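You operate a simulated robot arm through the tools that you are given. There is no shell and no other tool. Be economical: measure what you need, move in short steps, check, and stop when the job is done.

The job below is to be done with a simulated two-armed robot. You get a single attempt, and the scene is never put back.

## Task
Shut milk, then water, and slacken both star nuts to 130 by turns.
Fine: start with the red one, a single mark. Two marks apart bends the end plate.

The check looks at the end state, three seconds after you hand in, the way a careful person would. Anything else that was tipped, shoved, dropped, spilled or broken makes it a failure.

## Robot
Two 7-joint arms with fingered hands on one trunk, on a base that drives. Base frame: it is fixed to the floor where the robot stands at the start and does not move with it; the origin is under the middle of the robot, x ahead of it, y to its left, z up; the surface under the hand at the start is at about z = 860. Lengths are in mm, angles in degrees, forces in N, time in s.
The left shoulder is at the start at [80, 198, 1518], the right one opposite. With the tool pointing down near the work surface each hand reaches from about 100 to 700 mm from the robot's upright axis, wherever it stands, measured 20 degrees to its own side. Places, roughly: black star knob [500, -300, 900]; blue star nut [500, 200, 900]; grey valve [500, -200, 900]; milk valve [500, 0, 900]; red star nut [500, 200, 1200]; water valve [500, 400, 900]. Payload 4 kg a hand.
The tool frame of a hand sits at the grasp point between the pads (the TCP): z along the fingers, y along the line on which they close. The tips reach 26 mm beyond it. Largest opening 132 mm; the body of the gripper starts 73 mm behind the TCP. The gripper is a hand of 4 fingers: y runs from the thumb to the fingers, the wrist lies at [0, 0, -239] in the tool frame, and closing takes about 1.5 s.
Orientation is that of the tool frame in the base frame, as a unit quaternion [x, y, z, w]. With the fingers straight down and closing along the base's y, the tool's x points along the base's -x, its y along +y and its z along -z.

## Interface
- The arms move only by the tool step_arm. It takes "left_targets", "right_targets" or both (then of equal length, played together; a hand with none holds still); each is a list of rows, each a list of 6 numbers: the shift along the tool's x, y, z in mm, then the turn, a rotation vector about the tool's x, y, z in degrees. In form: [[tx, ty, tz, wx, wy, wz], ...]. A call has 1 to 20 rows; each row shifts and turns the commanded pose from where the row before left it, along the tool's axes as they then stand. "left_claw" and "right_claw" are, for a hand that has rows, the opening, from 0 (shut) to 1 (fully open), set as the call begins (left out, the last holds). Rows are played at 5 a second. More than 50 mm and 8.6 degrees between two rows, or a gripper value outside its range, and nothing of the call is played. Where a pose cannot be reached the arm comes as near as it can. A force on the tool above 40 N (or 10 N above the force at the start of the call, whichever is more), or a blocked arm, ends the call early, and 0.2 s more pass. The fingers move at their own pace (about 72 mm/s each) and stop on an object; they squeeze with about 25 N. The grip force told is the motor's: it shows also when the fingers shut on nothing. Time passes only in rows, and 0.2 s behind the last, so rows that do not move let the fingers close. The reply holds the time, the measured pose of the TCP, the force on the tool along the base axes, the opening and the grip force, in the units named above and with some noise, with the torque about the TCP (base axes, N m) and any sound that the robot's microphone picked up, and new pictures: "show" is both (left out), scene, wrist or none (wrist: the cameras of the hands that moved).
- Cameras (640 x 400 px; columns grow to the right, rows downward): "scene" is now at [107.9, -7.5, 1693.5]; the picture's right is [-0.06, -1.00, 0.00], its down [-0.78, 0.05, -0.62] and it looks along [0.62, -0.04, -0.78] (base axes); focal length 295 px, centre (320, 200). "left" rides on the left gripper at [-68, 2, -97] in its tool frame; the picture's right is [-0.03, -1.00, 0.00], its down [0.82, -0.02, -0.58] and it looks along [0.58, -0.01, 0.82] (tool axes); focal length 270 px, centre (320, 200). "right" rides on the right gripper at [68, 2, -97] in its tool frame; the picture's right is [-0.03, 1.00, 0.00], its down [-0.82, -0.02, -0.58] and it looks along [-0.58, -0.01, 0.82] (tool axes); focal length 270 px, centre (320, 200). There is no depth. A picture from a camera that has moved, and an enlarged one, comes with that camera's place and axes in the base frame and with its lens. The place of the scene camera against the robot may be out by one fixed shift of up to 25 mm in any direction.
- move_column(by): slides the trunk up (or, below 0, down) by that many mm; the arms and the scene camera ride with it, the base frame stays. It gives what a move gives, with no picture.
- drive_base(legs): drives the robot by 1 to 6 legs, each [ahead, left, turn to the left] in mm, mm and degrees, along the robot's own axes; the way and the turn of a leg run together, so that a leg with both is an arc; at most 1500 mm and 180 degrees a leg. The arms and the cameras ride along, it lands a little off, and it stops where it bumps. It gives what a move gives, and a new picture of the scene camera.
- move_fingers(finger1, finger2, finger3, thumb_bend, hand): sets how far each is bent, from 0 (flat) to 1 (curled in); at 0.3 the hand is open as for a grip, at 0.7 the pads meet at the TCP. One left out holds its place. A second passes; each finger stops where it meets its share of the squeeze, and holds until it gets a number again. A gripper value or a shape takes the hand back. It gives what a move gives, with no picture; readings hold the bend of each and the force on the fingers (four entries, about 0 where the hand has none), thumb and palm.
- set_grasp(shape, hand): the hand has 4 fingers and takes this shape, open, in about a second: jaw (thumb against the fingers, like two jaws); tri (thumb and two fingers); tip (a fingertip pinch); poke (one finger out to press); point (the index stretched); flat (the hand flat); cup (the hand cupped); fist (a fist). The gripper value then closes the fingers along that shape, each until it touches; the sizes above hold for jaw. It gives what a move gives, with no picture.
- head_to(pan, tilt): turns the head with the scene camera to pan (to the left, within 86 degrees either way) and tilt (down, from -29 to 69), counted from straight ahead of the robot. It gives what a move gives, and a new picture of the scene camera.
- inspect(camera, box): a new picture of the part [left, top, right, bottom] of that camera's present view, enlarged. No time passes.
- job_done(): hands the job in; it is judged then, once.

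Go step by step. Nothing tells you exact positions but the pictures and the camera data: compare them with the known pose of the tool, close in by small moves and look again before you grip or let go. The budget is 120 turns and 260 pictures, counting those below and the enlarged ones. Unless the task says otherwise, let go and move clear before handing in, and close with one line.

The tools are called after "Request:" as name(argument=value, ...) on one line, values as JSON. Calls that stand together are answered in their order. step_arm: Moves the arms, as the interface text tells. Its arguments: {"type":"object","properties":{"left_targets":{"type":"array","items":{"type":"array","items":{"type":"number"}}},"left_claw":{"type":"number"},"right_targets":{"type":"array","items":{"type":"array","items":{"type":"number"}}},"right_claw":{"type":"number"},"show":{"type":"string","enum":["both","scene","wrist","none"]}},"required":[]} The other tools are called the same way: move_column (by) slides the trunk up or down; set_grasp (shape, hand) gives the hand a shape; move_fingers (finger1, finger2, finger3, thumb_bend, hand) moves the fingers one by one; drive_base (legs) drives the base; head_to (pan, tilt) turns the head that bears the scene camera; inspect (camera, box) takes an enlarged picture of a part of a camera's view; job_done () hands the job in.

At the start:

```text
t: 0.0
left_tool_pos: [332.7, 314.9, 1000.5]
left_orientation: [0.001, 1.0, 0.0, 0.0]
left_contact_force: [1.0, -0.8, -0.6]
left_torque: [0.05, 0.0, 0.0]
left_width: 131.9
left_grip_force: 0.1
left_shape: jaw
left_bend: [0.3, 0.3, 0.3, 0.3]
left_finger forces: [0.0, 0.0, 0.1, 0.0, 0.1, 0.0]
right_tool_pos: [632.6, 20.4, 1149.7]
right_orientation: [0.0, 1.0, 0.001, 0.0]
right_contact_force: [0.3, -0.3, -0.3]
right_torque: [0.04, -0.01, 0.02]
right_width: 132.0
right_grip_force: 0.1
right_shape: jaw
right_bend: [0.3, 0.3, 0.3, 0.3]
right_finger forces: [0.1, 0.0, 0.0, 0.0, 0.1, 0.0]
trunk travel left (down, up): [-828.0, 12.0]
robot x, y, heading: [2.5, -2.1, -0.1]
head pan, tilt: [-3.7, 51.5]
```

scene: 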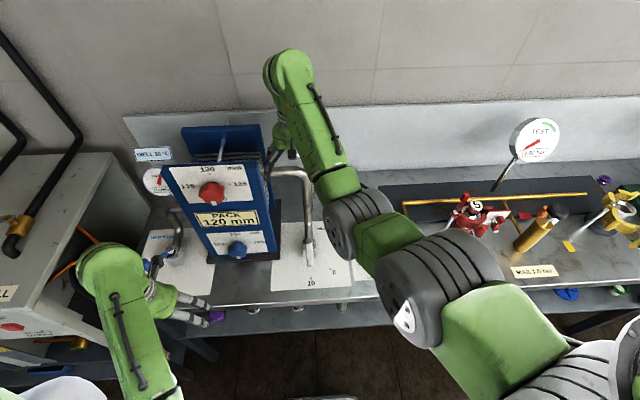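
right: 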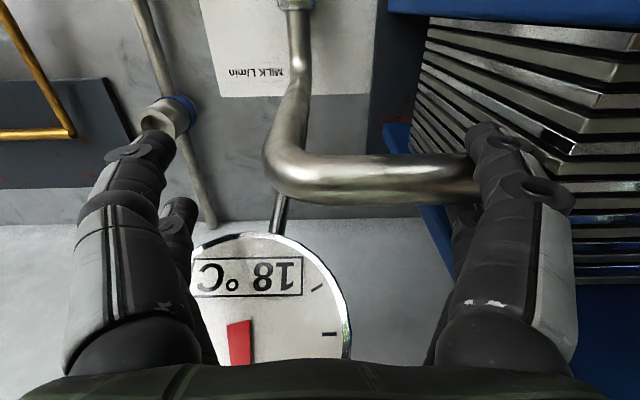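
left: 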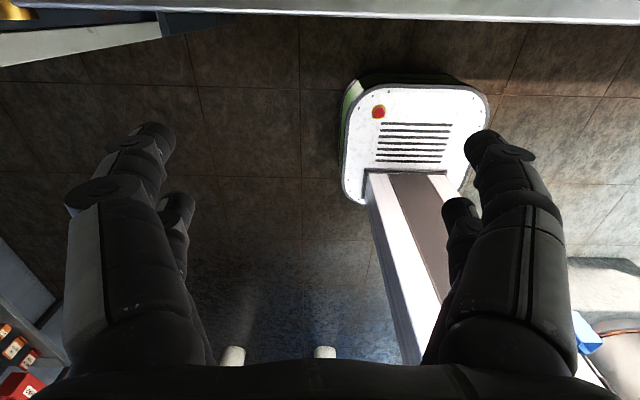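

I see a blue plate heat exchanger with a red star nut on top and a blue one below, with valves around it. I'll enlarge the views before moving anything.

Request:
inspect(camera="scene", box=[130, 110, 290, 210])

Request:
inspect(camera="scene", box=[130, 200, 370, 350])

Request:
inspect(camera="scene", box=[400, 100, 640, 320])

```text
4.00 times, centred on (210, 160) of scene
camera zoom: at [107.9, -7.5, 1693.5], right [-0.06, -1.0, 0.0], down [-0.78, 0.05, -0.62], along [0.62, -0.04, -0.78], focal length 1178 px, centre (760, 360)
```

zoom: 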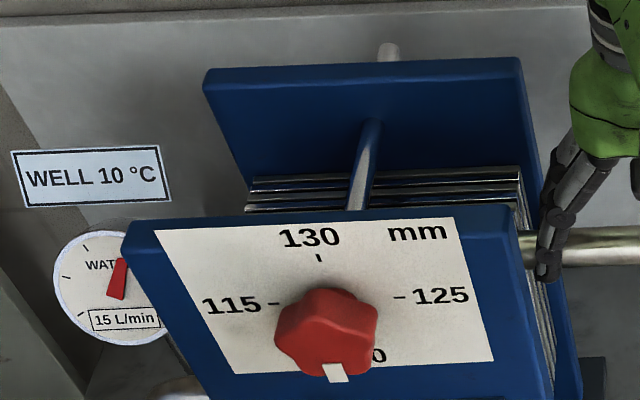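

```text
2.67 times, centred on (250, 275) of scene
camera zoom: at [107.9, -7.5, 1693.5], right [-0.06, -1.0, 0.0], down [-0.78, 0.05, -0.62], along [0.62, -0.04, -0.78], focal length 786 px, centre (507, 0)
```

zoom: 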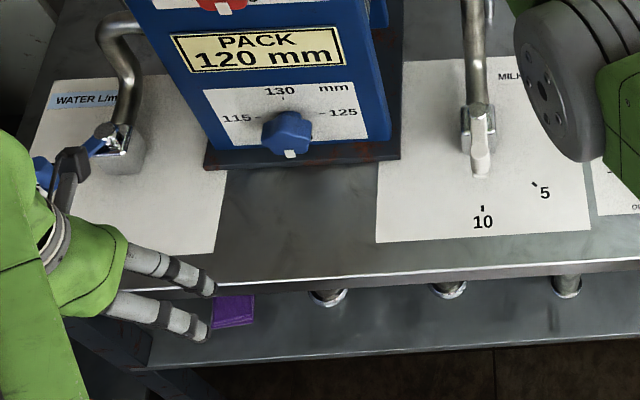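

```text
1.82 times, centred on (520, 210) of scene
camera zoom: at [107.9, -7.5, 1693.5], right [-0.06, -1.0, 0.0], down [-0.78, 0.05, -0.62], along [0.62, -0.04, -0.78], focal length 536 px, centre (-44, 182)
```

zoom: 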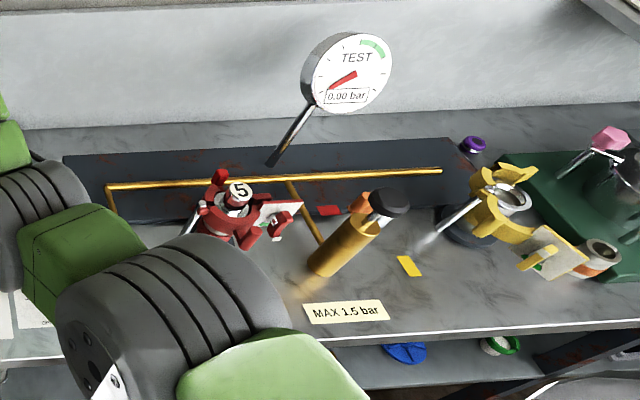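

The star nuts sit at 120 (bottom), with 125 to the right and 130 at the top, so loosening is counterclockwise. First I lift the right hand clear of the milk pipe and draw it back so I can see the milk valve's scale.

Request:
step_arm(right_targets=[[0, 0, -40, 0, 0, 0], [0, 0, -40, 0, 0, 0], [0, 0, -40, 0, 0, 0], [40, 0, 0, 0, 0, 0], [40, -20, 0, 0, 0, 0], [40, -30, 0, 0, 0, 0], [40, -40, 0, 0, 0, 0], [40, -40, 0, 0, 0, 0], [40, -40, 0, 0, 0, 0], [0, -40, 0, 0, 0, 0], [0, -40, 0, 0, 0, 0]], show="scene")

```text
refused: row 7 steps farther than a row can; nothing moved
```

Request:
step_arm(right_targets=[[0, 0, -40, 0, 0, 0], [0, 0, -40, 0, 0, 0], [0, 0, -40, 0, 0, 0], [40, 0, 0, 0, 0, 0], [40, -20, 0, 0, 0, 0], [35, -30, 0, 0, 0, 0], [35, -30, 0, 0, 0, 0], [35, -30, 0, 0, 0, 0], [35, -30, 0, 0, 0, 0], [20, -40, 0, 0, 0, 0], [0, -40, 0, 0, 0, 0], [0, -40, 0, 0, 0, 0]], show="scene")

```text
t: 2.6
left_tool_pos: [332.8, 315.5, 999.8]
left_orientation: [0.0, 1.0, 0.001, 0.0]
left_contact_force: [-0.2, -1.0, 0.6]
left_torque: [0.0, -0.04, 0.01]
left_width: 132.0
left_grip_force: 0.1
left_shape: jaw
left_bend: [0.3, 0.3, 0.3, 0.3]
left_finger forces: [0.2, 0.1, 0.0, 0.0, 0.0, 0.0]
right_tool_pos: [697.3, -124.6, 1247.1]
right_orientation: [-0.001, 1.0, 0.001, 0.0]
right_contact_force: [-0.2, -1.1, -0.4]
right_torque: [0.01, -0.04, -0.04]
right_width: 132.2
right_grip_force: 0.0
right_shape: jaw
right_bend: [0.3, 0.3, 0.3, 0.3]
right_finger forces: [0.0, 0.0, 0.0, 0.1, 0.1, 0.0]
right hand out of reach, approached as far as the arm can: row 1, 2, 3, 4, 5, 6, 7, 8, 9, 10, 11, 12
trunk travel left (down, up): [-828.0, 12.0]
robot x, y, heading: [4.0, -1.1, -0.0]
head pan, tilt: [-3.7, 51.5]
camera scene: at [108.1, -9.3, 1693.5], right [-0.06, -1.0, 0.0], down [-0.78, 0.05, -0.62], along [0.62, -0.04, -0.78], focal length 295 px, centre (320, 200)
```

scene: 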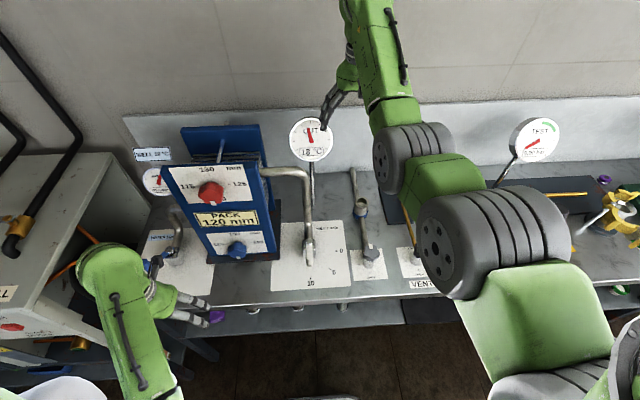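

The hand moved, but not as commanded, and every row was out of reach. I hold once to see where it settles.

Request:
step_arm(right_targets=[[0, 0, 0, 0, 0, 0], [0, 0, 0, 0, 0, 0], [0, 0, 0, 0, 0, 0]], show="none")

Request:
inspect(camera="scene", box=[260, 160, 420, 300])

```text
t: 3.4
left_tool_pos: [332.8, 314.5, 1000.2]
left_orientation: [0.0, 1.0, 0.0, 0.0]
left_contact_force: [-0.6, -0.4, 0.6]
left_torque: [-0.06, 0.01, 0.01]
left_width: 131.8
left_grip_force: 0.0
left_shape: jaw
left_bend: [0.3, 0.3, 0.3, 0.3]
left_finger forces: [0.1, 0.1, 0.0, 0.0, 0.0, 0.1]
right_tool_pos: [695.9, -123.3, 1248.3]
right_orientation: [0.0, 1.0, 0.0, 0.0]
right_contact_force: [0.6, -0.5, -0.2]
right_torque: [0.01, 0.0, 0.02]
right_width: 132.1
right_grip_force: 0.1
right_shape: jaw
right_bend: [0.3, 0.3, 0.3, 0.3]
right_finger forces: [0.0, 0.1, 0.1, 0.0, 0.1, 0.0]
trunk travel left (down, up): [-828.0, 12.0]
robot x, y, heading: [-1.1, -0.1, 0.0]
head pan, tilt: [-3.7, 51.5]
```

```text
2.86 times, centred on (340, 230) of scene
camera zoom: at [107.9, -8.0, 1693.5], right [-0.06, -1.0, 0.0], down [-0.78, 0.05, -0.62], along [0.62, -0.04, -0.78], focal length 842 px, centre (263, 114)
```

zoom: 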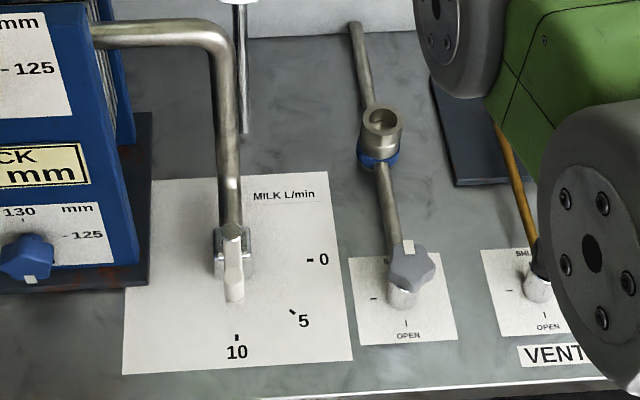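

The milk lever points at me (10), and 0 is on its right, so the lever must swing from -x to -y. I try drawing the right hand back in small steps.

Request:
step_arm(right_targets=[[30, 0, 0, 0, 0, 0], [30, 0, 0, 0, 0, 0]], show="none")

```text
t: 4.0
left_tool_pos: [332.8, 315.0, 999.1]
left_orientation: [0.0, 1.0, 0.0, 0.0]
left_contact_force: [0.0, 0.5, -0.2]
left_torque: [-0.03, 0.0, -0.01]
left_width: 132.0
left_grip_force: 0.0
left_shape: jaw
left_bend: [0.3, 0.3, 0.3, 0.3]
left_finger forces: [0.1, 0.1, 0.0, 0.1, 0.0, 0.1]
right_tool_pos: [695.7, -119.2, 1243.7]
right_orientation: [-0.001, 1.0, 0.0, 0.001]
right_contact_force: [-0.3, 0.7, 0.0]
right_torque: [-0.02, 0.01, 0.0]
right_width: 131.8
right_grip_force: 0.1
right_shape: jaw
right_bend: [0.3, 0.3, 0.3, 0.3]
right_finger forces: [0.1, 0.1, 0.0, 0.0, 0.1, 0.0]
right hand out of reach, approached as far as the arm can: row 1, 2
trunk travel left (down, up): [-828.0, 12.0]
robot x, y, heading: [-2.3, -1.3, -0.0]
head pan, tilt: [-3.7, 51.5]
```

Request:
step_arm(right_targets=[[0, 0, 30, 0, 0, 0], [0, 0, 30, 0, 0, 0], [0, 0, 30, 0, 0, 0]], show="none")

```text
t: 4.7
left_tool_pos: [321.6, 311.8, 1005.2]
left_orientation: [0.002, 1.0, 0.001, 0.006]
left_contact_force: [-0.4, 0.2, -0.2]
left_torque: [0.01, -0.02, -0.02]
left_width: 131.9
left_grip_force: 0.1
left_shape: jaw
left_bend: [0.3, 0.3, 0.3, 0.3]
left_finger forces: [0.1, 0.0, 0.1, 0.1, 0.0, 0.1]
right_tool_pos: [680.6, -119.6, 1186.2]
right_orientation: [-0.005, 1.0, 0.006, 0.009]
right_contact_force: [-40.2, -4.0, 19.0]
right_torque: [1.98, -0.18, 3.99]
right_width: 131.8
right_grip_force: 0.0
right_shape: jaw
right_bend: [0.3, 0.12, 0.3, 0.3]
right_finger forces: [0.1, 44.1, 0.0, 0.1, 0.0, 0.0]
trunk travel left (down, up): [-828.0, 12.0]
robot x, y, heading: [-0.1, -1.6, -0.2]
head pan, tilt: [-3.7, 51.5]
stopped in row 3 (right hand): the force on the tool passed its limit at 46 N (the readings are from after the stop); the commanded pose is now the measured one
```

A finger met something. I stop and look before doing anything else.

Request:
inspect(camera="right", box=[0, 0, 640, 400])

Request:
inspect(camera="scene", box=[240, 60, 480, 210])

```text
1.00 times, centred on (320, 200) of right (not enlarged: the box is as wide or as high as the picture)
camera zoom: at [610.6, -119.9, 1281.4], right [0.02, 1.0, 0.01], down [0.81, -0.02, 0.59], along [0.59, 0.0, -0.81], focal length 270 px, centre (320, 200)
```

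zoom: 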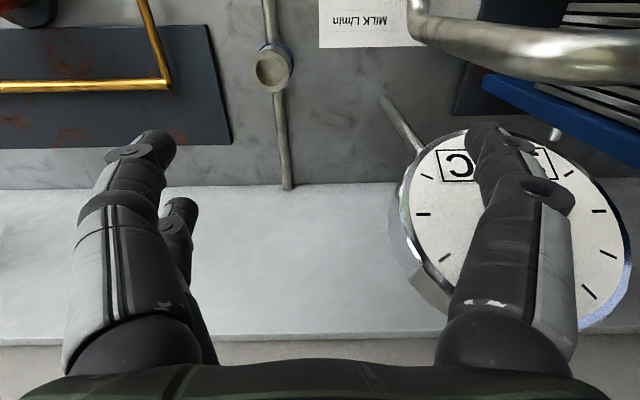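

```text
2.67 times, centred on (360, 135) of scene
camera zoom: at [86.4, -10.8, 1694.9], right [-0.07, -1.0, 0.0], down [-0.77, 0.05, -0.63], along [0.63, -0.04, -0.77], focal length 786 px, centre (213, 373)
```

zoom: 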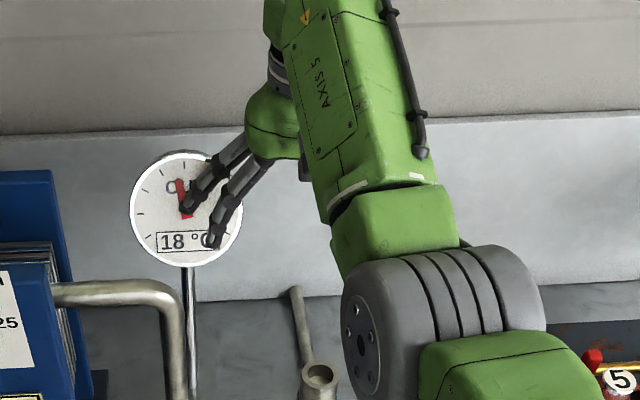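

The finger pressed on the face of the OUT gauge. I back off toward myself and to the right.

Request:
step_arm(right_targets=[[20, 0, 0, 0, 0, 0], [20, 0, 0, 0, 0, 0], [20, -20, 0, 0, 0, 0]], show="wrist")

```text
t: 5.5
left_tool_pos: [330.1, 313.9, 1001.7]
left_orientation: [0.001, 1.0, 0.001, 0.002]
left_contact_force: [-0.6, 0.5, -0.4]
left_torque: [0.0, 0.0, -0.02]
left_width: 132.2
left_grip_force: 0.1
left_shape: jaw
left_bend: [0.3, 0.3, 0.3, 0.3]
left_finger forces: [0.1, 0.1, 0.0, 0.0, 0.0, 0.0]
right_tool_pos: [632.3, -142.2, 1175.9]
right_orientation: [-0.001, 1.0, 0.001, 0.004]
right_contact_force: [-0.8, -0.3, 1.2]
right_torque: [0.04, -0.01, -0.01]
right_width: 131.7
right_grip_force: 0.0
right_shape: jaw
right_bend: [0.3, 0.3, 0.3, 0.3]
right_finger forces: [0.1, 0.0, 0.0, 0.0, 0.0, 0.1]
trunk travel left (down, up): [-828.0, 12.0]
robot x, y, heading: [-2.5, -2.4, -0.1]
head pan, tilt: [-3.7, 51.5]
camera right: at [563.9, -140.2, 1272.1], right [0.02, 1.0, 0.0], down [0.81, -0.02, 0.58], along [0.58, -0.01, -0.81], focal length 270 px, centre (320, 200)
```

right: 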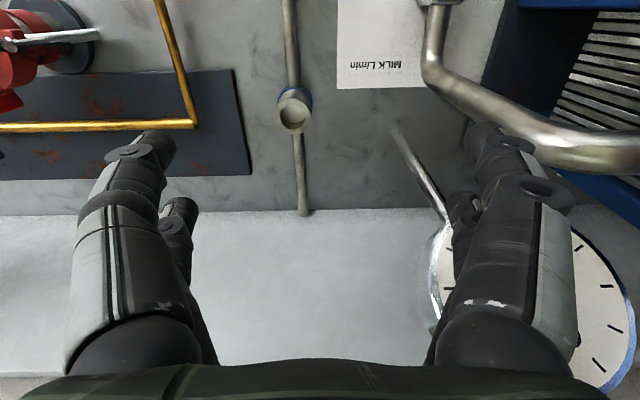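

Request:
step_arm(right_targets=[[35, -10, 0, 0, 0, 0], [35, -10, 0, 0, 0, 0], [35, -10, 0, 0, 0, 0], [35, -10, 0, 0, 0, 0], [35, -10, 0, 0, 0, 0], [35, -10, 0, 0, 0, 0]], show="scene")

```text
t: 6.9
left_tool_pos: [330.4, 314.4, 1001.8]
left_orientation: [0.001, 1.0, 0.0, 0.0]
left_contact_force: [0.5, -0.7, -0.3]
left_torque: [-0.01, -0.01, -0.02]
left_width: 131.7
left_grip_force: 0.0
left_shape: jaw
left_bend: [0.3, 0.3, 0.3, 0.3]
left_finger forces: [0.1, 0.0, 0.0, 0.0, 0.1, 0.0]
right_tool_pos: [465.8, -198.9, 1120.9]
right_orientation: [-0.001, 1.0, 0.002, 0.006]
right_contact_force: [0.5, 0.8, -0.5]
right_torque: [-0.07, 0.04, 0.0]
right_width: 131.9
right_grip_force: 0.0
right_shape: jaw
right_bend: [0.3, 0.3, 0.3, 0.3]
right_finger forces: [0.0, 0.1, 0.1, 0.1, 0.0, 0.0]
right hand out of reach, approached as far as the arm can: row 4, 5, 6
trunk travel left (down, up): [-828.0, 12.0]
robot x, y, heading: [-1.4, 2.4, -0.0]
head pan, tilt: [-3.7, 51.5]
camera scene: at [104.0, -8.7, 1693.8], right [-0.07, -1.0, 0.0], down [-0.78, 0.05, -0.62], along [0.62, -0.04, -0.78], focal length 295 px, centre (320, 200)
```

scene: 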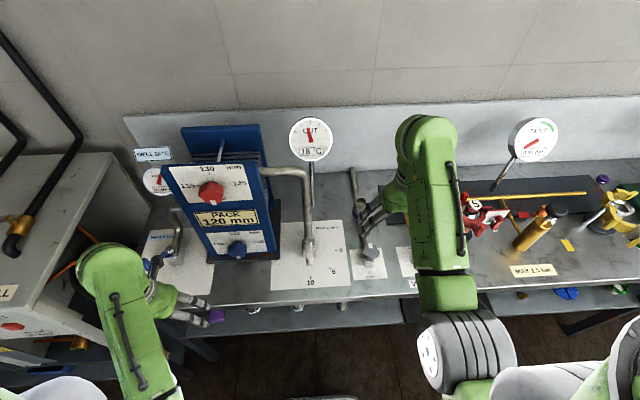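

The right hand is clear and the gauge looks unharmed. I bring it over the milk lever for a close wrist-camera view.

Request:
step_arm(right_targets=[[0, 40, -5, 0, 0, 0], [0, 40, -10, 0, 0, 0], [5, 40, 0, 0, 0, 0], [5, 40, 0, 0, 0, 0], [0, 30, 0, 0, 0, 0], [0, 0, 0, 0, 0, 0]], show="both")

```text
t: 8.3
left_tool_pos: [332.6, 314.3, 1000.1]
left_orientation: [0.002, 1.0, -0.001, 0.0]
left_contact_force: [0.2, 0.2, -0.1]
left_torque: [0.04, 0.0, 0.0]
left_width: 131.6
left_grip_force: 0.0
left_shape: jaw
left_bend: [0.3, 0.3, 0.3, 0.3]
left_finger forces: [0.0, 0.0, 0.0, 0.1, 0.0, 0.0]
right_tool_pos: [462.7, -7.4, 1128.8]
right_orientation: [-0.002, 1.0, 0.001, 0.003]
right_contact_force: [0.4, 0.6, -0.6]
right_torque: [0.01, 0.04, -0.02]
right_width: 131.9
right_grip_force: 0.0
right_shape: jaw
right_bend: [0.3, 0.3, 0.3, 0.3]
right_finger forces: [0.0, 0.0, 0.0, 0.0, 0.0, 0.1]
right hand out of reach, approached as far as the arm can: row 1, 2
trunk travel left (down, up): [-828.0, 12.0]
robot x, y, heading: [1.2, 2.0, -0.1]
head pan, tilt: [-3.7, 51.5]
camera scene: at [106.8, -8.3, 1693.5], right [-0.07, -1.0, 0.0], down [-0.78, 0.05, -0.62], along [0.62, -0.04, -0.78], focal length 295 px, centre (320, 200)
camera right: at [393.8, -6.4, 1224.6], right [0.02, 1.0, 0.0], down [0.81, -0.02, 0.58], along [0.58, -0.01, -0.81], focal length 270 px, centre (320, 200)
```

scene: 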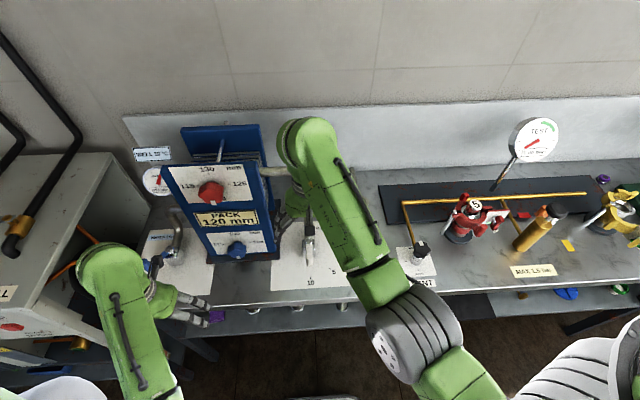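
right: 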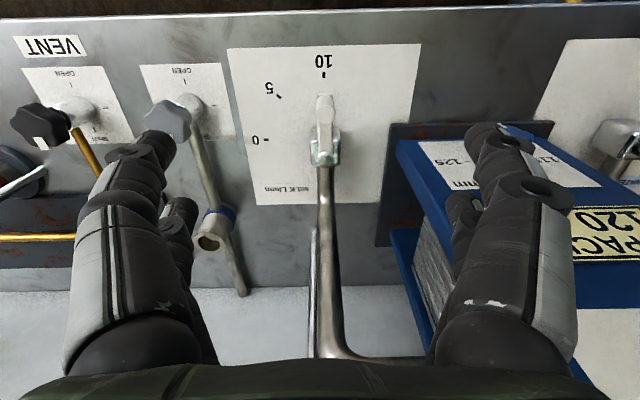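

I lower the hand 60 mm for parallax on the lever.

Request:
step_arm(right_targets=[[5, 0, 30, 0, 0, 0], [5, 0, 30, 0, 0, 0], [0, 0, 0, 0, 0, 0]], show="wrist")

Request:
inspect(camera="right", box=[220, 0, 420, 200])

```text
t: 9.1
left_tool_pos: [333.0, 314.0, 999.9]
left_orientation: [0.001, 1.0, 0.0, 0.001]
left_contact_force: [-0.4, 0.0, -0.1]
left_torque: [-0.02, 0.04, -0.01]
left_width: 132.2
left_grip_force: 0.0
left_shape: jaw
left_bend: [0.3, 0.3, 0.3, 0.3]
left_finger forces: [0.0, 0.0, 0.0, 0.1, 0.1, 0.0]
right_tool_pos: [452.4, -7.9, 1067.1]
right_orientation: [-0.002, 1.0, 0.002, 0.003]
right_contact_force: [-0.5, 0.2, -0.2]
right_torque: [0.04, 0.04, 0.0]
right_width: 131.6
right_grip_force: 0.1
right_shape: jaw
right_bend: [0.3, 0.3, 0.3, 0.3]
right_finger forces: [0.1, 0.0, 0.1, 0.0, 0.0, 0.0]
trunk travel left (down, up): [-828.0, 12.0]
robot x, y, heading: [0.4, -1.3, 0.1]
head pan, tilt: [-3.7, 51.5]
camera right: at [383.8, -7.3, 1164.3], right [0.02, 1.0, 0.0], down [0.81, -0.02, 0.58], along [0.58, -0.01, -0.81], focal length 270 px, centre (320, 200)
```

right: 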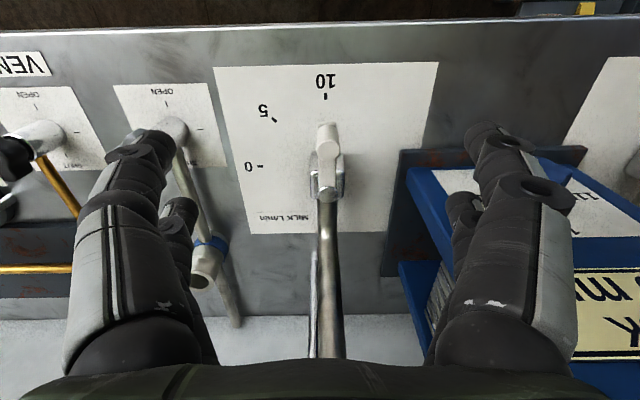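

```text
2.00 times, centred on (320, 100) of right
camera zoom: at [383.8, -7.3, 1164.3], right [0.02, 1.0, 0.0], down [0.81, -0.02, 0.58], along [0.58, -0.01, -0.81], focal length 541 px, centre (320, 400)
```

zoom: 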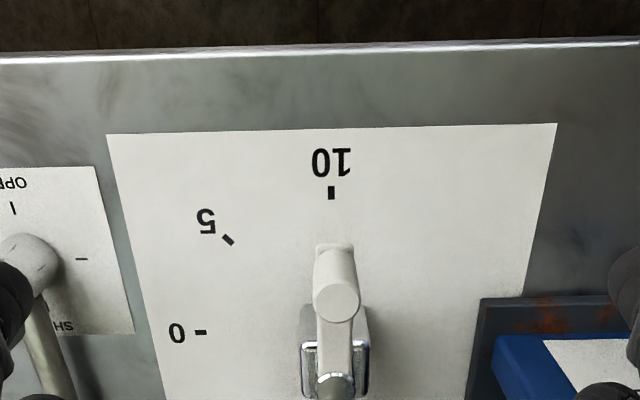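

The lever seems to have an upright peg at its end. I go lower and further back for a better angle on its height and reach.

Request:
step_arm(right_targets=[[30, 0, 20, 0, 0, 0], [30, 0, 30, 0, 0, 0], [0, 0, 40, 0, 0, 0], [0, 0, 0, 0, 0, 0]], show="wrist")

Request:
inspect(camera="right", box=[240, 40, 400, 200])

```text
t: 10.1
left_tool_pos: [332.4, 315.2, 1000.8]
left_orientation: [0.0, 1.0, 0.0, 0.0]
left_contact_force: [0.7, 0.8, -0.7]
left_torque: [-0.01, -0.02, 0.02]
left_width: 132.1
left_grip_force: 0.1
left_shape: jaw
left_bend: [0.3, 0.3, 0.3, 0.3]
left_finger forces: [0.0, 0.1, 0.1, 0.0, 0.1, 0.0]
right_tool_pos: [394.7, -6.6, 978.3]
right_orientation: [-0.002, 1.0, 0.001, 0.002]
right_contact_force: [-0.1, 0.0, -0.1]
right_torque: [0.0, 0.01, 0.01]
right_width: 131.8
right_grip_force: 0.1
right_shape: jaw
right_bend: [0.3, 0.3, 0.3, 0.3]
right_finger forces: [0.1, 0.0, 0.0, 0.0, 0.0, 0.0]
trunk travel left (down, up): [-828.0, 12.0]
robot x, y, heading: [-0.5, -1.3, 0.0]
head pan, tilt: [-3.7, 51.5]
camera right: at [325.1, -6.6, 1074.1], right [0.02, 1.0, 0.0], down [0.81, -0.02, 0.58], along [0.58, -0.01, -0.81], focal length 270 px, centre (320, 200)
```

right: 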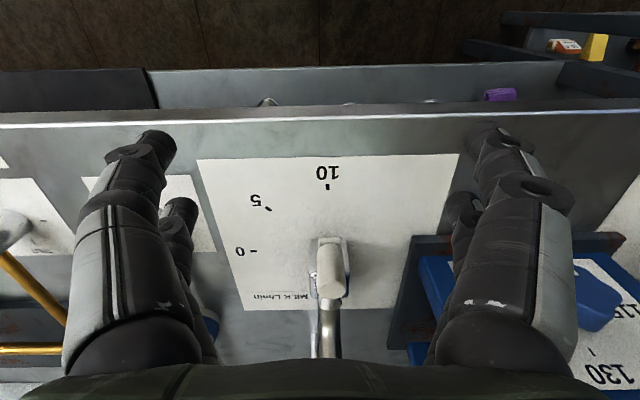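

```text
2.50 times, centred on (320, 120) of right
camera zoom: at [325.1, -6.6, 1074.1], right [0.02, 1.0, 0.0], down [0.81, -0.02, 0.58], along [0.58, -0.01, -0.81], focal length 676 px, centre (320, 400)
```

zoom: 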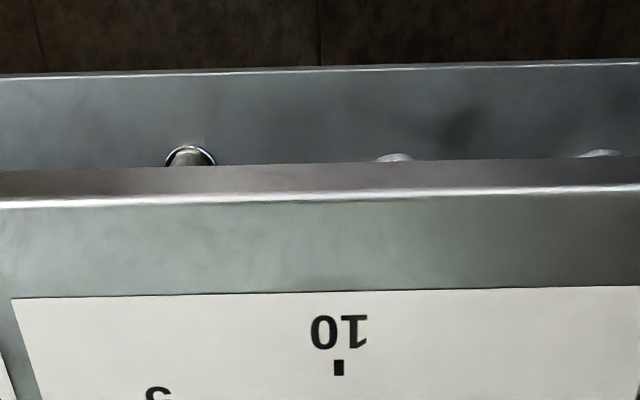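

Request:
inspect(camera="right", box=[240, 200, 400, 360])

```text
2.50 times, centred on (320, 280) of right
camera zoom: at [325.1, -6.6, 1074.1], right [0.02, 1.0, 0.0], down [0.81, -0.02, 0.58], along [0.58, -0.01, -0.81], focal length 676 px, centre (320, 0)
```

zoom: 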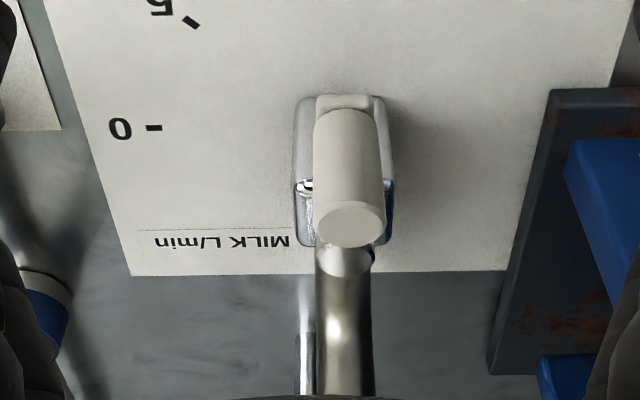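

The peg is at about (479, -2), z 924–961, on a lever turning about (546, -2). I move in with the fingers straddling the peg, yaw slightly, and look before gripping.

Request:
step_arm(right_targets=[[-30, 2, 0, 0, 0, 0], [-30, 2, 0, 0, 0, 0], [-24, 0, 0, 0, 0, 0], [0, 0, 24, 0, 0, -8], [0, 0, 0, 0, 0, -7], [0, 0, 0, 0, 0, 0]], right_claw=0.6, show="wrist")

```text
t: 11.5
left_tool_pos: [332.7, 315.7, 1000.0]
left_orientation: [0.001, 1.0, 0.0, -0.001]
left_contact_force: [0.3, -0.1, 0.0]
left_torque: [-0.02, -0.03, 0.03]
left_width: 132.0
left_grip_force: 0.0
left_shape: jaw
left_bend: [0.3, 0.3, 0.3, 0.3]
left_finger forces: [0.0, 0.0, 0.0, 0.0, 0.1, 0.1]
right_tool_pos: [477.6, -3.2, 953.0]
right_orientation: [-0.131, 0.991, 0.001, 0.002]
right_contact_force: [0.4, 0.4, 0.5]
right_torque: [0.01, -0.03, 0.02]
right_width: 79.8
right_grip_force: 0.1
right_shape: jaw
right_bend: [0.71, 0.71, 0.71, 0.7]
right_finger forces: [0.0, 0.0, 0.1, 0.0, 0.1, 0.0]
trunk travel left (down, up): [-828.0, 12.0]
robot x, y, heading: [-0.1, -2.7, 0.1]
head pan, tilt: [-3.7, 51.5]
camera right: at [410.3, -20.3, 1050.0], right [-0.24, 0.97, 0.0], down [0.79, 0.19, 0.58], along [0.57, 0.14, -0.81], focal length 270 px, centre (320, 200)
```

right: 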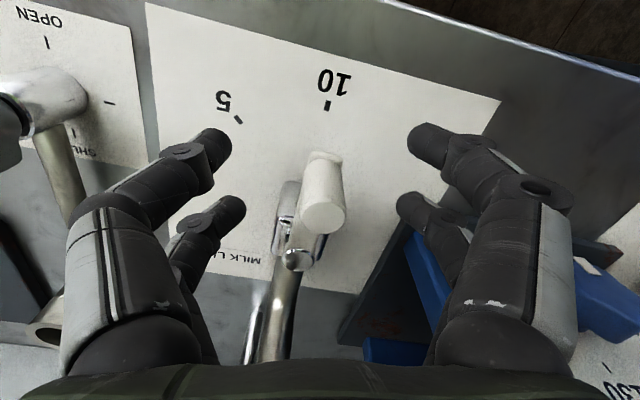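

The peg sits between the fingers, right at the grip point. Closing.

Request:
step_arm(right_targets=[[0, 0, 0, 0, 0, 0], [0, 0, 0, 0, 0, 0], [0, 0, 0, 0, 0, 0], [0, 0, 0, 0, 0, 0], [0, 0, 0, 0, 0, 0], [0, 0, 0, 0, 0, 0], [0, 0, 0, 0, 0, 0]], right_claw=0, show="wrist")

```text
t: 13.1
left_tool_pos: [332.4, 313.9, 999.6]
left_orientation: [0.002, 1.0, 0.0, 0.0]
left_contact_force: [-0.6, -0.2, 0.6]
left_torque: [0.0, 0.01, 0.01]
left_width: 131.8
left_grip_force: 0.0
left_shape: jaw
left_bend: [0.3, 0.3, 0.3, 0.3]
left_finger forces: [0.1, 0.1, 0.0, 0.1, 0.0, 0.0]
right_tool_pos: [478.0, -3.4, 954.4]
right_orientation: [-0.132, 0.991, 0.002, 0.002]
right_contact_force: [0.5, -0.1, -0.1]
right_torque: [0.02, 0.0, 0.03]
right_width: 0.0
right_grip_force: 25.3
right_shape: jaw
right_bend: [0.61, 0.71, 0.73, 0.7]
right_finger forces: [0.0, 0.1, 0.0, 0.0, 0.0, 0.1]
trunk travel left (down, up): [-828.0, 12.0]
robot x, y, heading: [-2.4, -3.5, -0.0]
head pan, tilt: [-3.7, 51.5]
camera right: at [410.4, -20.3, 1050.1], right [-0.24, 0.97, 0.0], down [0.79, 0.19, 0.58], along [0.57, 0.14, -0.81], focal length 270 px, centre (320, 200)
```

right: 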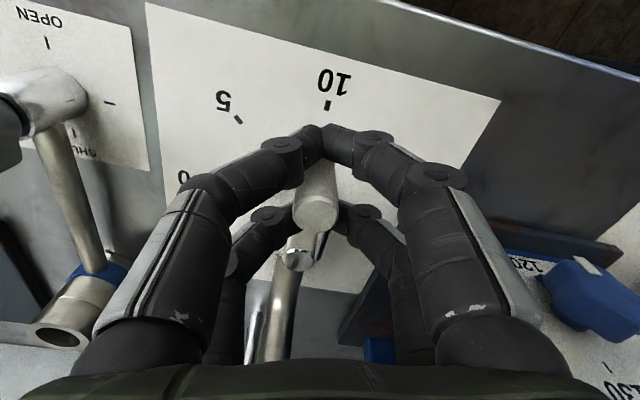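

The fingers have caged the peg with no net force. I swing along the arc a part of the way and check.

Request:
step_arm(right_targets=[[2.0, -11.5, 0, 0, 0, -6.67], [1.36, -11.6, 0, 0, 0, -6.67], [0.68, -11.66, 0, 0, 0, -6.67], [0, -11.68, 0, 0, 0, -6.67], [0, 0, 0, 0, 0, 0]], show="wrist")

```text
t: 14.3
left_tool_pos: [332.1, 315.0, 999.9]
left_orientation: [0.001, 1.0, 0.0, 0.001]
left_contact_force: [0.9, -1.0, 0.4]
left_torque: [0.0, 0.01, 0.01]
left_width: 132.0
left_grip_force: 0.0
left_shape: jaw
left_bend: [0.3, 0.3, 0.3, 0.3]
left_finger forces: [0.1, 0.1, 0.0, 0.0, 0.0, 0.1]
right_tool_pos: [493.2, -45.5, 952.4]
right_orientation: [-0.359, 0.934, 0.0, 0.003]
right_contact_force: [1.5, 2.2, -0.7]
right_torque: [0.07, -0.03, 0.01]
right_width: 0.2
right_grip_force: 25.4
right_shape: jaw
right_bend: [0.61, 0.71, 0.73, 0.7]
right_finger forces: [0.0, 0.0, 0.0, 0.1, 0.0, 0.0]
trunk travel left (down, up): [-828.0, 12.0]
robot x, y, heading: [-1.4, -1.1, -0.1]
head pan, tilt: [-3.7, 51.5]
camera right: at [440.7, -91.0, 1050.4], right [-0.65, 0.76, 0.0], down [0.62, 0.53, 0.58], along [0.44, 0.38, -0.81], focal length 270 px, centre (320, 200)
```

right: 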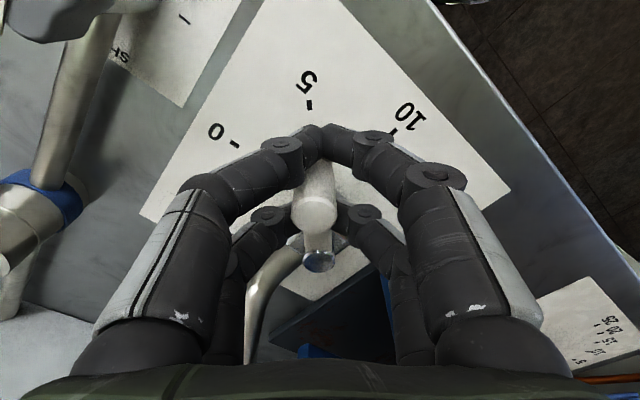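

It's following the lever: it now stands at 5. I continue to 0.

Request:
step_arm(right_targets=[[-0.68, -11.66, 0, 0, 0, -6.67], [-1.36, -11.6, 0, 0, 0, -6.67], [-2.0, -11.5, 0, 0, 0, -6.67], [-2.7, -11.37, 0, 0, 0, -6.67], [-3.35, -11.2, 0, 0, 0, -6.67], [0, 0, 0, 0, 0, 0]], show="both")

```text
t: 15.7
left_tool_pos: [331.5, 314.6, 998.8]
left_orientation: [0.001, 1.0, 0.0, 0.0]
left_contact_force: [0.0, 0.1, -0.1]
left_torque: [-0.01, 0.0, 0.0]
left_width: 131.8
left_grip_force: 0.1
left_shape: jaw
left_bend: [0.3, 0.3, 0.3, 0.3]
left_finger forces: [0.0, 0.0, 0.0, 0.0, 0.0, 0.0]
right_tool_pos: [544.8, -70.6, 955.2]
right_orientation: [-0.611, 0.791, 0.0, 0.004]
right_contact_force: [0.6, 0.4, -0.3]
right_torque: [0.0, 0.03, 0.0]
right_width: 0.2
right_grip_force: 25.4
right_shape: jaw
right_bend: [0.61, 0.71, 0.73, 0.7]
right_finger forces: [0.1, 0.2, 0.1, 0.0, 0.0, 0.1]
trunk travel left (down, up): [-828.0, 12.0]
robot x, y, heading: [-1.7, 0.7, -0.1]
head pan, tilt: [-3.7, 51.5]
camera scene: at [107.1, -8.0, 1693.5], right [-0.07, -1.0, 0.0], down [-0.78, 0.05, -0.62], along [0.62, -0.04, -0.78], focal length 295 px, centre (320, 200)
camera right: at [525.1, -136.8, 1050.8], right [-0.96, 0.28, 0.0], down [0.22, 0.78, 0.58], along [0.17, 0.56, -0.81], focal length 270 px, centre (320, 200)
```

scene: 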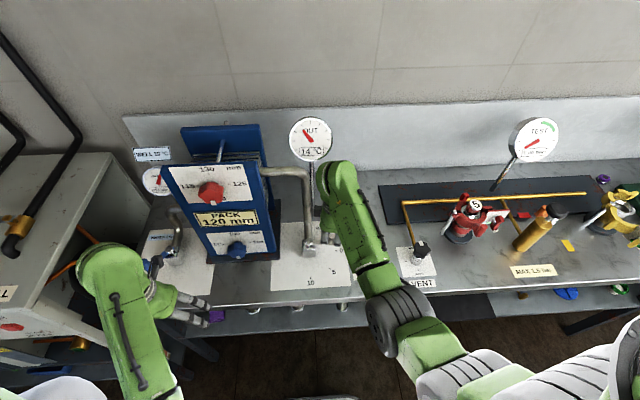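
right: 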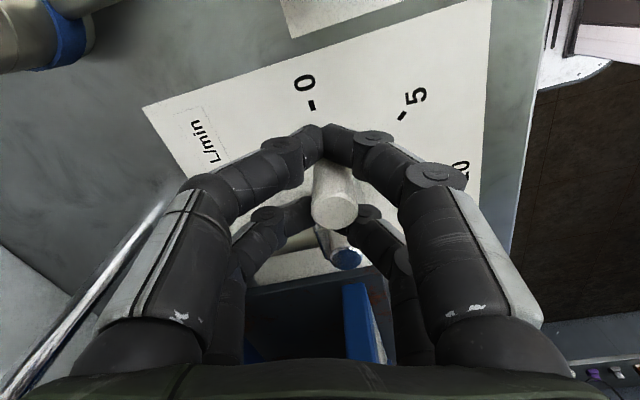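

The peg is a few degrees short of 0, so I push a little further.

Request:
step_arm(right_targets=[[-0.9, -3.4, 0, 0, 0, 0], [-0.9, -3.4, 0, 0, 0, 0], [0, 0, 0, 0, 0, 0]], show="wrist")

Request:
inspect(camera="scene", box=[270, 110, 350, 270])

```text
t: 16.5
left_tool_pos: [332.6, 313.6, 1000.7]
left_orientation: [0.001, 1.0, 0.0, 0.0]
left_contact_force: [0.0, -0.4, -0.4]
left_torque: [0.01, 0.03, -0.02]
left_width: 131.9
left_grip_force: 0.0
left_shape: jaw
left_bend: [0.3, 0.3, 0.3, 0.3]
left_finger forces: [0.0, 0.1, 0.0, 0.0, 0.0, 0.1]
right_tool_pos: [551.1, -69.6, 954.7]
right_orientation: [-0.61, 0.792, 0.001, 0.003]
right_contact_force: [0.9, -0.1, -0.2]
right_torque: [-0.01, 0.01, -0.01]
right_width: 0.1
right_grip_force: 24.6
right_shape: jaw
right_bend: [0.61, 0.71, 0.73, 0.7]
right_finger forces: [0.0, 0.0, 0.0, 0.0, 0.0, 0.1]
trunk travel left (down, up): [-828.0, 12.0]
robot x, y, heading: [0.0, 1.2, -0.3]
head pan, tilt: [-3.7, 51.5]
camera right: at [532.2, -136.6, 1050.9], right [-0.96, 0.28, 0.0], down [0.23, 0.78, 0.58], along [0.17, 0.56, -0.81], focal length 270 px, centre (320, 200)
```

right: 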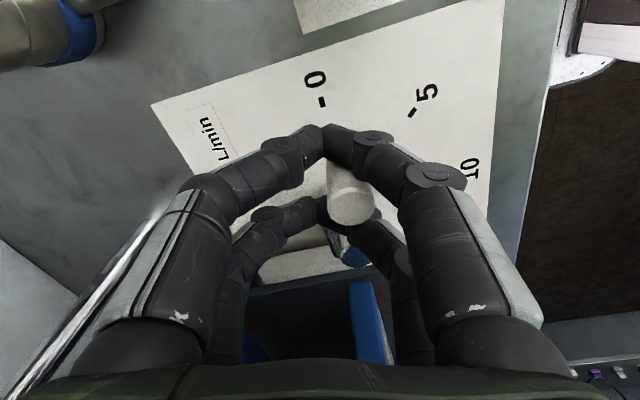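

```text
2.50 times, centred on (310, 190) of scene
camera zoom: at [106.7, -8.0, 1693.5], right [-0.07, -1.0, 0.0], down [-0.78, 0.05, -0.62], along [0.62, -0.04, -0.78], focal length 736 px, centre (345, 225)
```

zoom: 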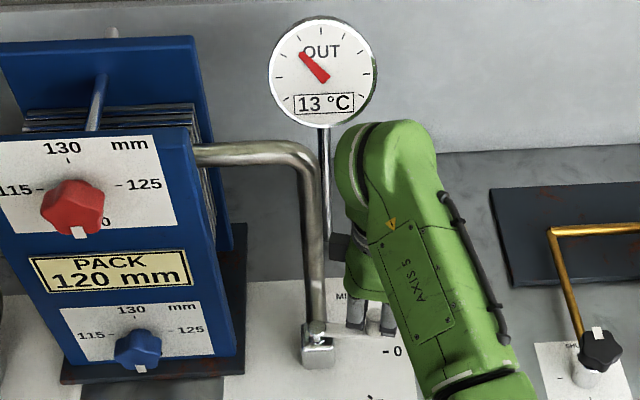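

The peg has slack in the cage and didn't move. I keep pushing in small steps.

Request:
step_arm(right_targets=[[-0.9, -3.4, 0, 0, 0, 0], [-0.9, -3.4, 0, 0, 0, 0], [0, 0, 0, 0, 0, 0]], show="wrist")

```text
t: 17.3
left_tool_pos: [331.8, 314.2, 1000.1]
left_orientation: [0.001, 1.0, 0.0, 0.001]
left_contact_force: [-0.1, 0.6, 0.2]
left_torque: [0.0, 0.0, 0.03]
left_width: 131.9
left_grip_force: 0.0
left_shape: jaw
left_bend: [0.3, 0.3, 0.3, 0.3]
left_finger forces: [0.0, 0.0, 0.0, 0.0, 0.0, 0.0]
right_tool_pos: [557.8, -69.9, 955.1]
right_orientation: [-0.61, 0.792, 0.0, 0.003]
right_contact_force: [-1.3, -2.1, -0.6]
right_torque: [-0.01, 0.0, 0.04]
right_width: 0.0
right_grip_force: 25.1
right_shape: jaw
right_bend: [0.61, 0.71, 0.73, 0.7]
right_finger forces: [0.3, 0.1, 0.0, 0.0, 0.0, 0.0]
trunk travel left (down, up): [-828.0, 12.0]
robot x, y, heading: [-5.2, 0.4, -0.1]
head pan, tilt: [-3.7, 51.5]
camera right: at [539.4, -136.7, 1050.8], right [-0.96, 0.28, 0.0], down [0.23, 0.78, 0.58], along [0.17, 0.56, -0.81], focal length 270 px, centre (320, 200)
```

right: 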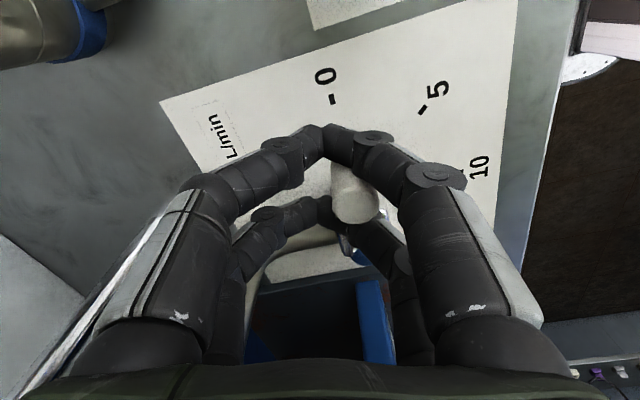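

Request:
step_arm(right_targets=[[-0.9, -3.4, 0, 0, 0, 0], [0, 0, 0, 0, 0, 0]], show="wrist")

```text
t: 17.9
left_tool_pos: [333.2, 314.0, 1000.6]
left_orientation: [0.001, 1.0, 0.0, 0.0]
left_contact_force: [0.1, -0.9, 0.4]
left_torque: [0.02, 0.01, 0.0]
left_width: 131.8
left_grip_force: 0.1
left_shape: jaw
left_bend: [0.3, 0.3, 0.3, 0.3]
left_finger forces: [0.0, 0.0, 0.0, 0.0, 0.1, 0.1]
right_tool_pos: [562.9, -70.9, 954.9]
right_orientation: [-0.611, 0.792, 0.0, 0.002]
right_contact_force: [-0.2, -3.3, -0.5]
right_torque: [-0.02, 0.01, 0.03]
right_width: 0.0
right_grip_force: 24.9
right_shape: jaw
right_bend: [0.61, 0.71, 0.73, 0.7]
right_finger forces: [0.4, 0.1, 0.1, 0.0, 0.1, 0.1]
trunk travel left (down, up): [-828.0, 12.0]
robot x, y, heading: [3.0, 2.3, 0.1]
head pan, tilt: [-3.7, 51.5]
camera right: at [542.7, -136.8, 1051.0], right [-0.96, 0.28, 0.0], down [0.23, 0.78, 0.58], along [0.17, 0.56, -0.81], focal length 270 px, centre (320, 200)
```

right: 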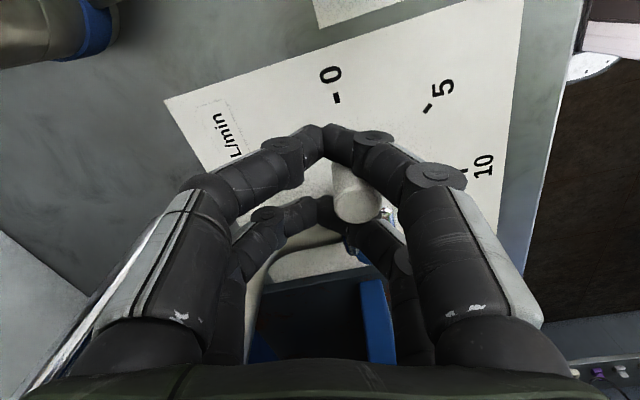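

The lever stands at about 0. I open, rise and check it.

Request:
step_arm(right_targets=[[0, 0, 0, 0, 0, 0], [0, 0, 0, 0, 0, 0], [0, 0, 0, 0, 0, 0], [0, 0, 0, 0, 0, 0], [0, 0, -30, 0, 0, 0], [0, 0, -35, 0, 0, 0], [0, 0, -35, 0, 0, 0], [0, 0, 0, 0, 0, 0]], right_claw=0.7, show="both")

```text
t: 19.7
left_tool_pos: [331.6, 314.7, 1000.0]
left_orientation: [0.001, 1.0, 0.0, 0.0]
left_contact_force: [0.3, -0.1, 0.0]
left_torque: [-0.04, 0.03, 0.01]
left_width: 131.5
left_grip_force: 0.0
left_shape: jaw
left_bend: [0.3, 0.3, 0.3, 0.3]
left_finger forces: [0.0, 0.0, 0.0, 0.0, 0.0, 0.0]
right_tool_pos: [560.9, -69.7, 1053.4]
right_orientation: [-0.61, 0.792, 0.001, 0.003]
right_contact_force: [-0.5, 0.4, -0.2]
right_torque: [0.0, 0.0, 0.04]
right_width: 92.3
right_grip_force: 0.0
right_shape: jaw
right_bend: [0.68, 0.68, 0.68, 0.58]
right_finger forces: [0.0, 0.0, 0.0, 0.0, 0.0, 0.0]
trunk travel left (down, up): [-828.0, 12.0]
robot x, y, heading: [-1.5, -0.7, -0.2]
head pan, tilt: [-3.7, 51.5]
camera scene: at [107.3, -8.0, 1693.5], right [-0.07, -1.0, 0.0], down [-0.78, 0.05, -0.62], along [0.62, -0.04, -0.78], focal length 295 px, centre (320, 200)
camera right: at [542.0, -136.2, 1150.2], right [-0.96, 0.28, 0.0], down [0.23, 0.78, 0.58], along [0.17, 0.56, -0.81], focal length 270 px, centre (320, 200)
```

scene: 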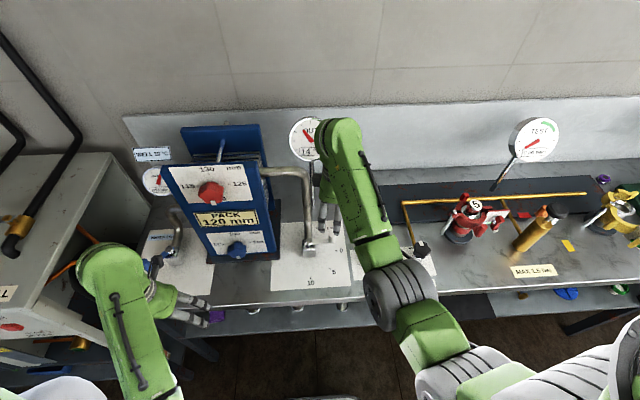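
right: 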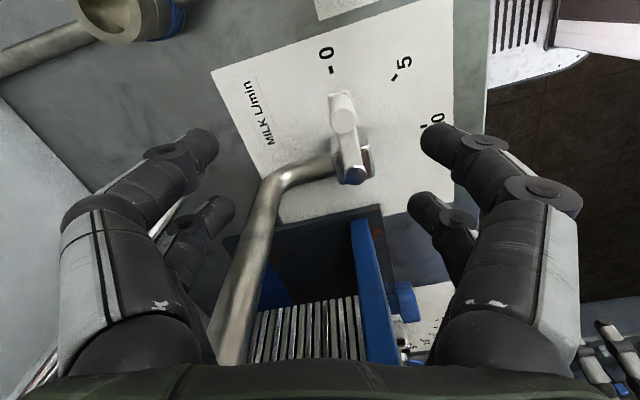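

Request:
inspect(camera="right", box=[280, 30, 440, 200])

Request:
inspect(camera="scene", box=[270, 210, 370, 300])

```text
2.35 times, centred on (360, 115) of right
camera zoom: at [542.0, -136.2, 1150.2], right [-0.96, 0.28, 0.0], down [0.23, 0.78, 0.58], along [0.17, 0.56, -0.81], focal length 636 px, centre (226, 400)
```

zoom: 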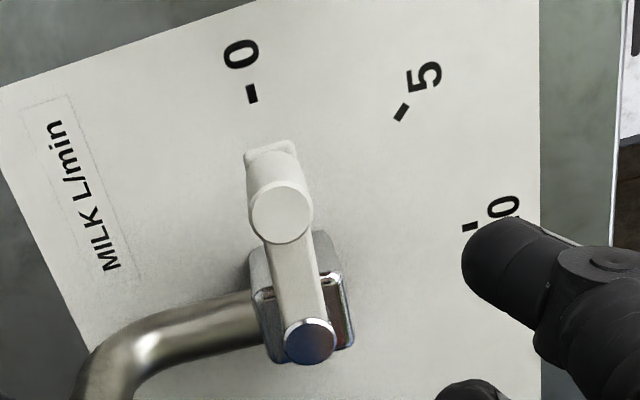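

```text
4.44 times, centred on (320, 255) of scene
camera zoom: at [107.3, -8.0, 1693.5], right [-0.07, -1.0, 0.0], down [-0.78, 0.05, -0.62], along [0.62, -0.04, -0.78], focal length 1309 px, centre (320, -44)
```

zoom: 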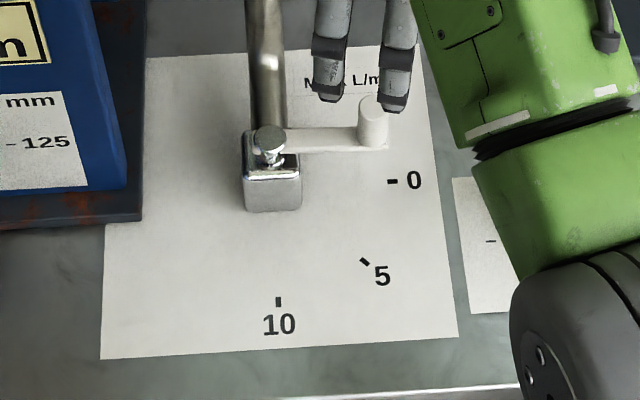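

Milk is at 0 (within about 2°). Next is the water valve: I move the left hand aside so the head camera can see it.

Request:
step_arm(left_targets=[[10, -40, 0, 0, 0, 0], [10, -40, 0, 0, 0, 0], [0, -40, 0, 0, 0, 0], [0, -30, 0, 0, 0, 0], [0, 0, 0, 0, 0, 0]], show="none")

Request:
head_to(pan=30, tilt=52)

```text
t: 20.2
left_tool_pos: [399.0, 329.0, 1074.4]
left_orientation: [-0.07, 0.989, 0.04, 0.12]
left_contact_force: [0.9, 0.1, -0.4]
left_torque: [0.02, -0.01, -0.01]
left_width: 132.1
left_grip_force: 0.0
left_shape: jaw
left_bend: [0.3, 0.3, 0.3, 0.3]
left_finger forces: [0.1, 0.1, 0.0, 0.0, 0.0, 0.0]
right_tool_pos: [560.9, -70.4, 1056.3]
right_orientation: [-0.61, 0.792, 0.0, 0.003]
right_contact_force: [0.7, 0.9, -0.5]
right_torque: [-0.01, 0.01, -0.02]
right_width: 92.1
right_grip_force: 0.1
right_shape: jaw
right_bend: [0.68, 0.68, 0.68, 0.58]
right_finger forces: [0.0, 0.1, 0.1, 0.0, 0.0, 0.1]
trunk travel left (down, up): [-828.0, 12.0]
robot x, y, heading: [0.9, -1.0, -0.2]
head pan, tilt: [-3.7, 51.5]
stopped in row 2 (left hand): the arm was blocked; the commanded pose is now the measured one
```

```text
t: 21.2
left_tool_pos: [400.5, 330.5, 1075.4]
left_orientation: [-0.07, 0.989, 0.042, 0.122]
left_contact_force: [0.8, -0.4, 0.5]
left_torque: [0.04, 0.02, 0.01]
left_width: 131.7
left_grip_force: 0.0
left_shape: jaw
left_bend: [0.3, 0.3, 0.3, 0.3]
left_finger forces: [0.1, 0.0, 0.0, 0.0, 0.1, 0.0]
right_tool_pos: [561.5, -70.1, 1053.0]
right_orientation: [-0.61, 0.792, 0.001, 0.003]
right_contact_force: [-0.1, 0.7, 0.1]
right_torque: [0.0, 0.01, 0.0]
right_width: 92.3
right_grip_force: 0.2
right_shape: jaw
right_bend: [0.68, 0.68, 0.68, 0.58]
right_finger forces: [0.0, 0.1, 0.1, 0.1, 0.1, 0.0]
trunk travel left (down, up): [-828.0, 12.0]
robot x, y, heading: [-1.2, -0.6, -0.3]
head pan, tilt: [30.0, 52.0]
camera scene: at [96.6, 34.4, 1692.4], right [0.5, -0.87, 0.0], down [-0.68, -0.39, -0.62], along [0.53, 0.31, -0.79], focal length 295 px, centre (320, 200)
```

scene: 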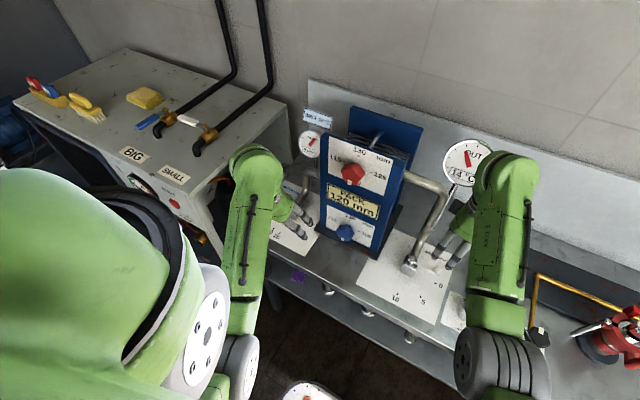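

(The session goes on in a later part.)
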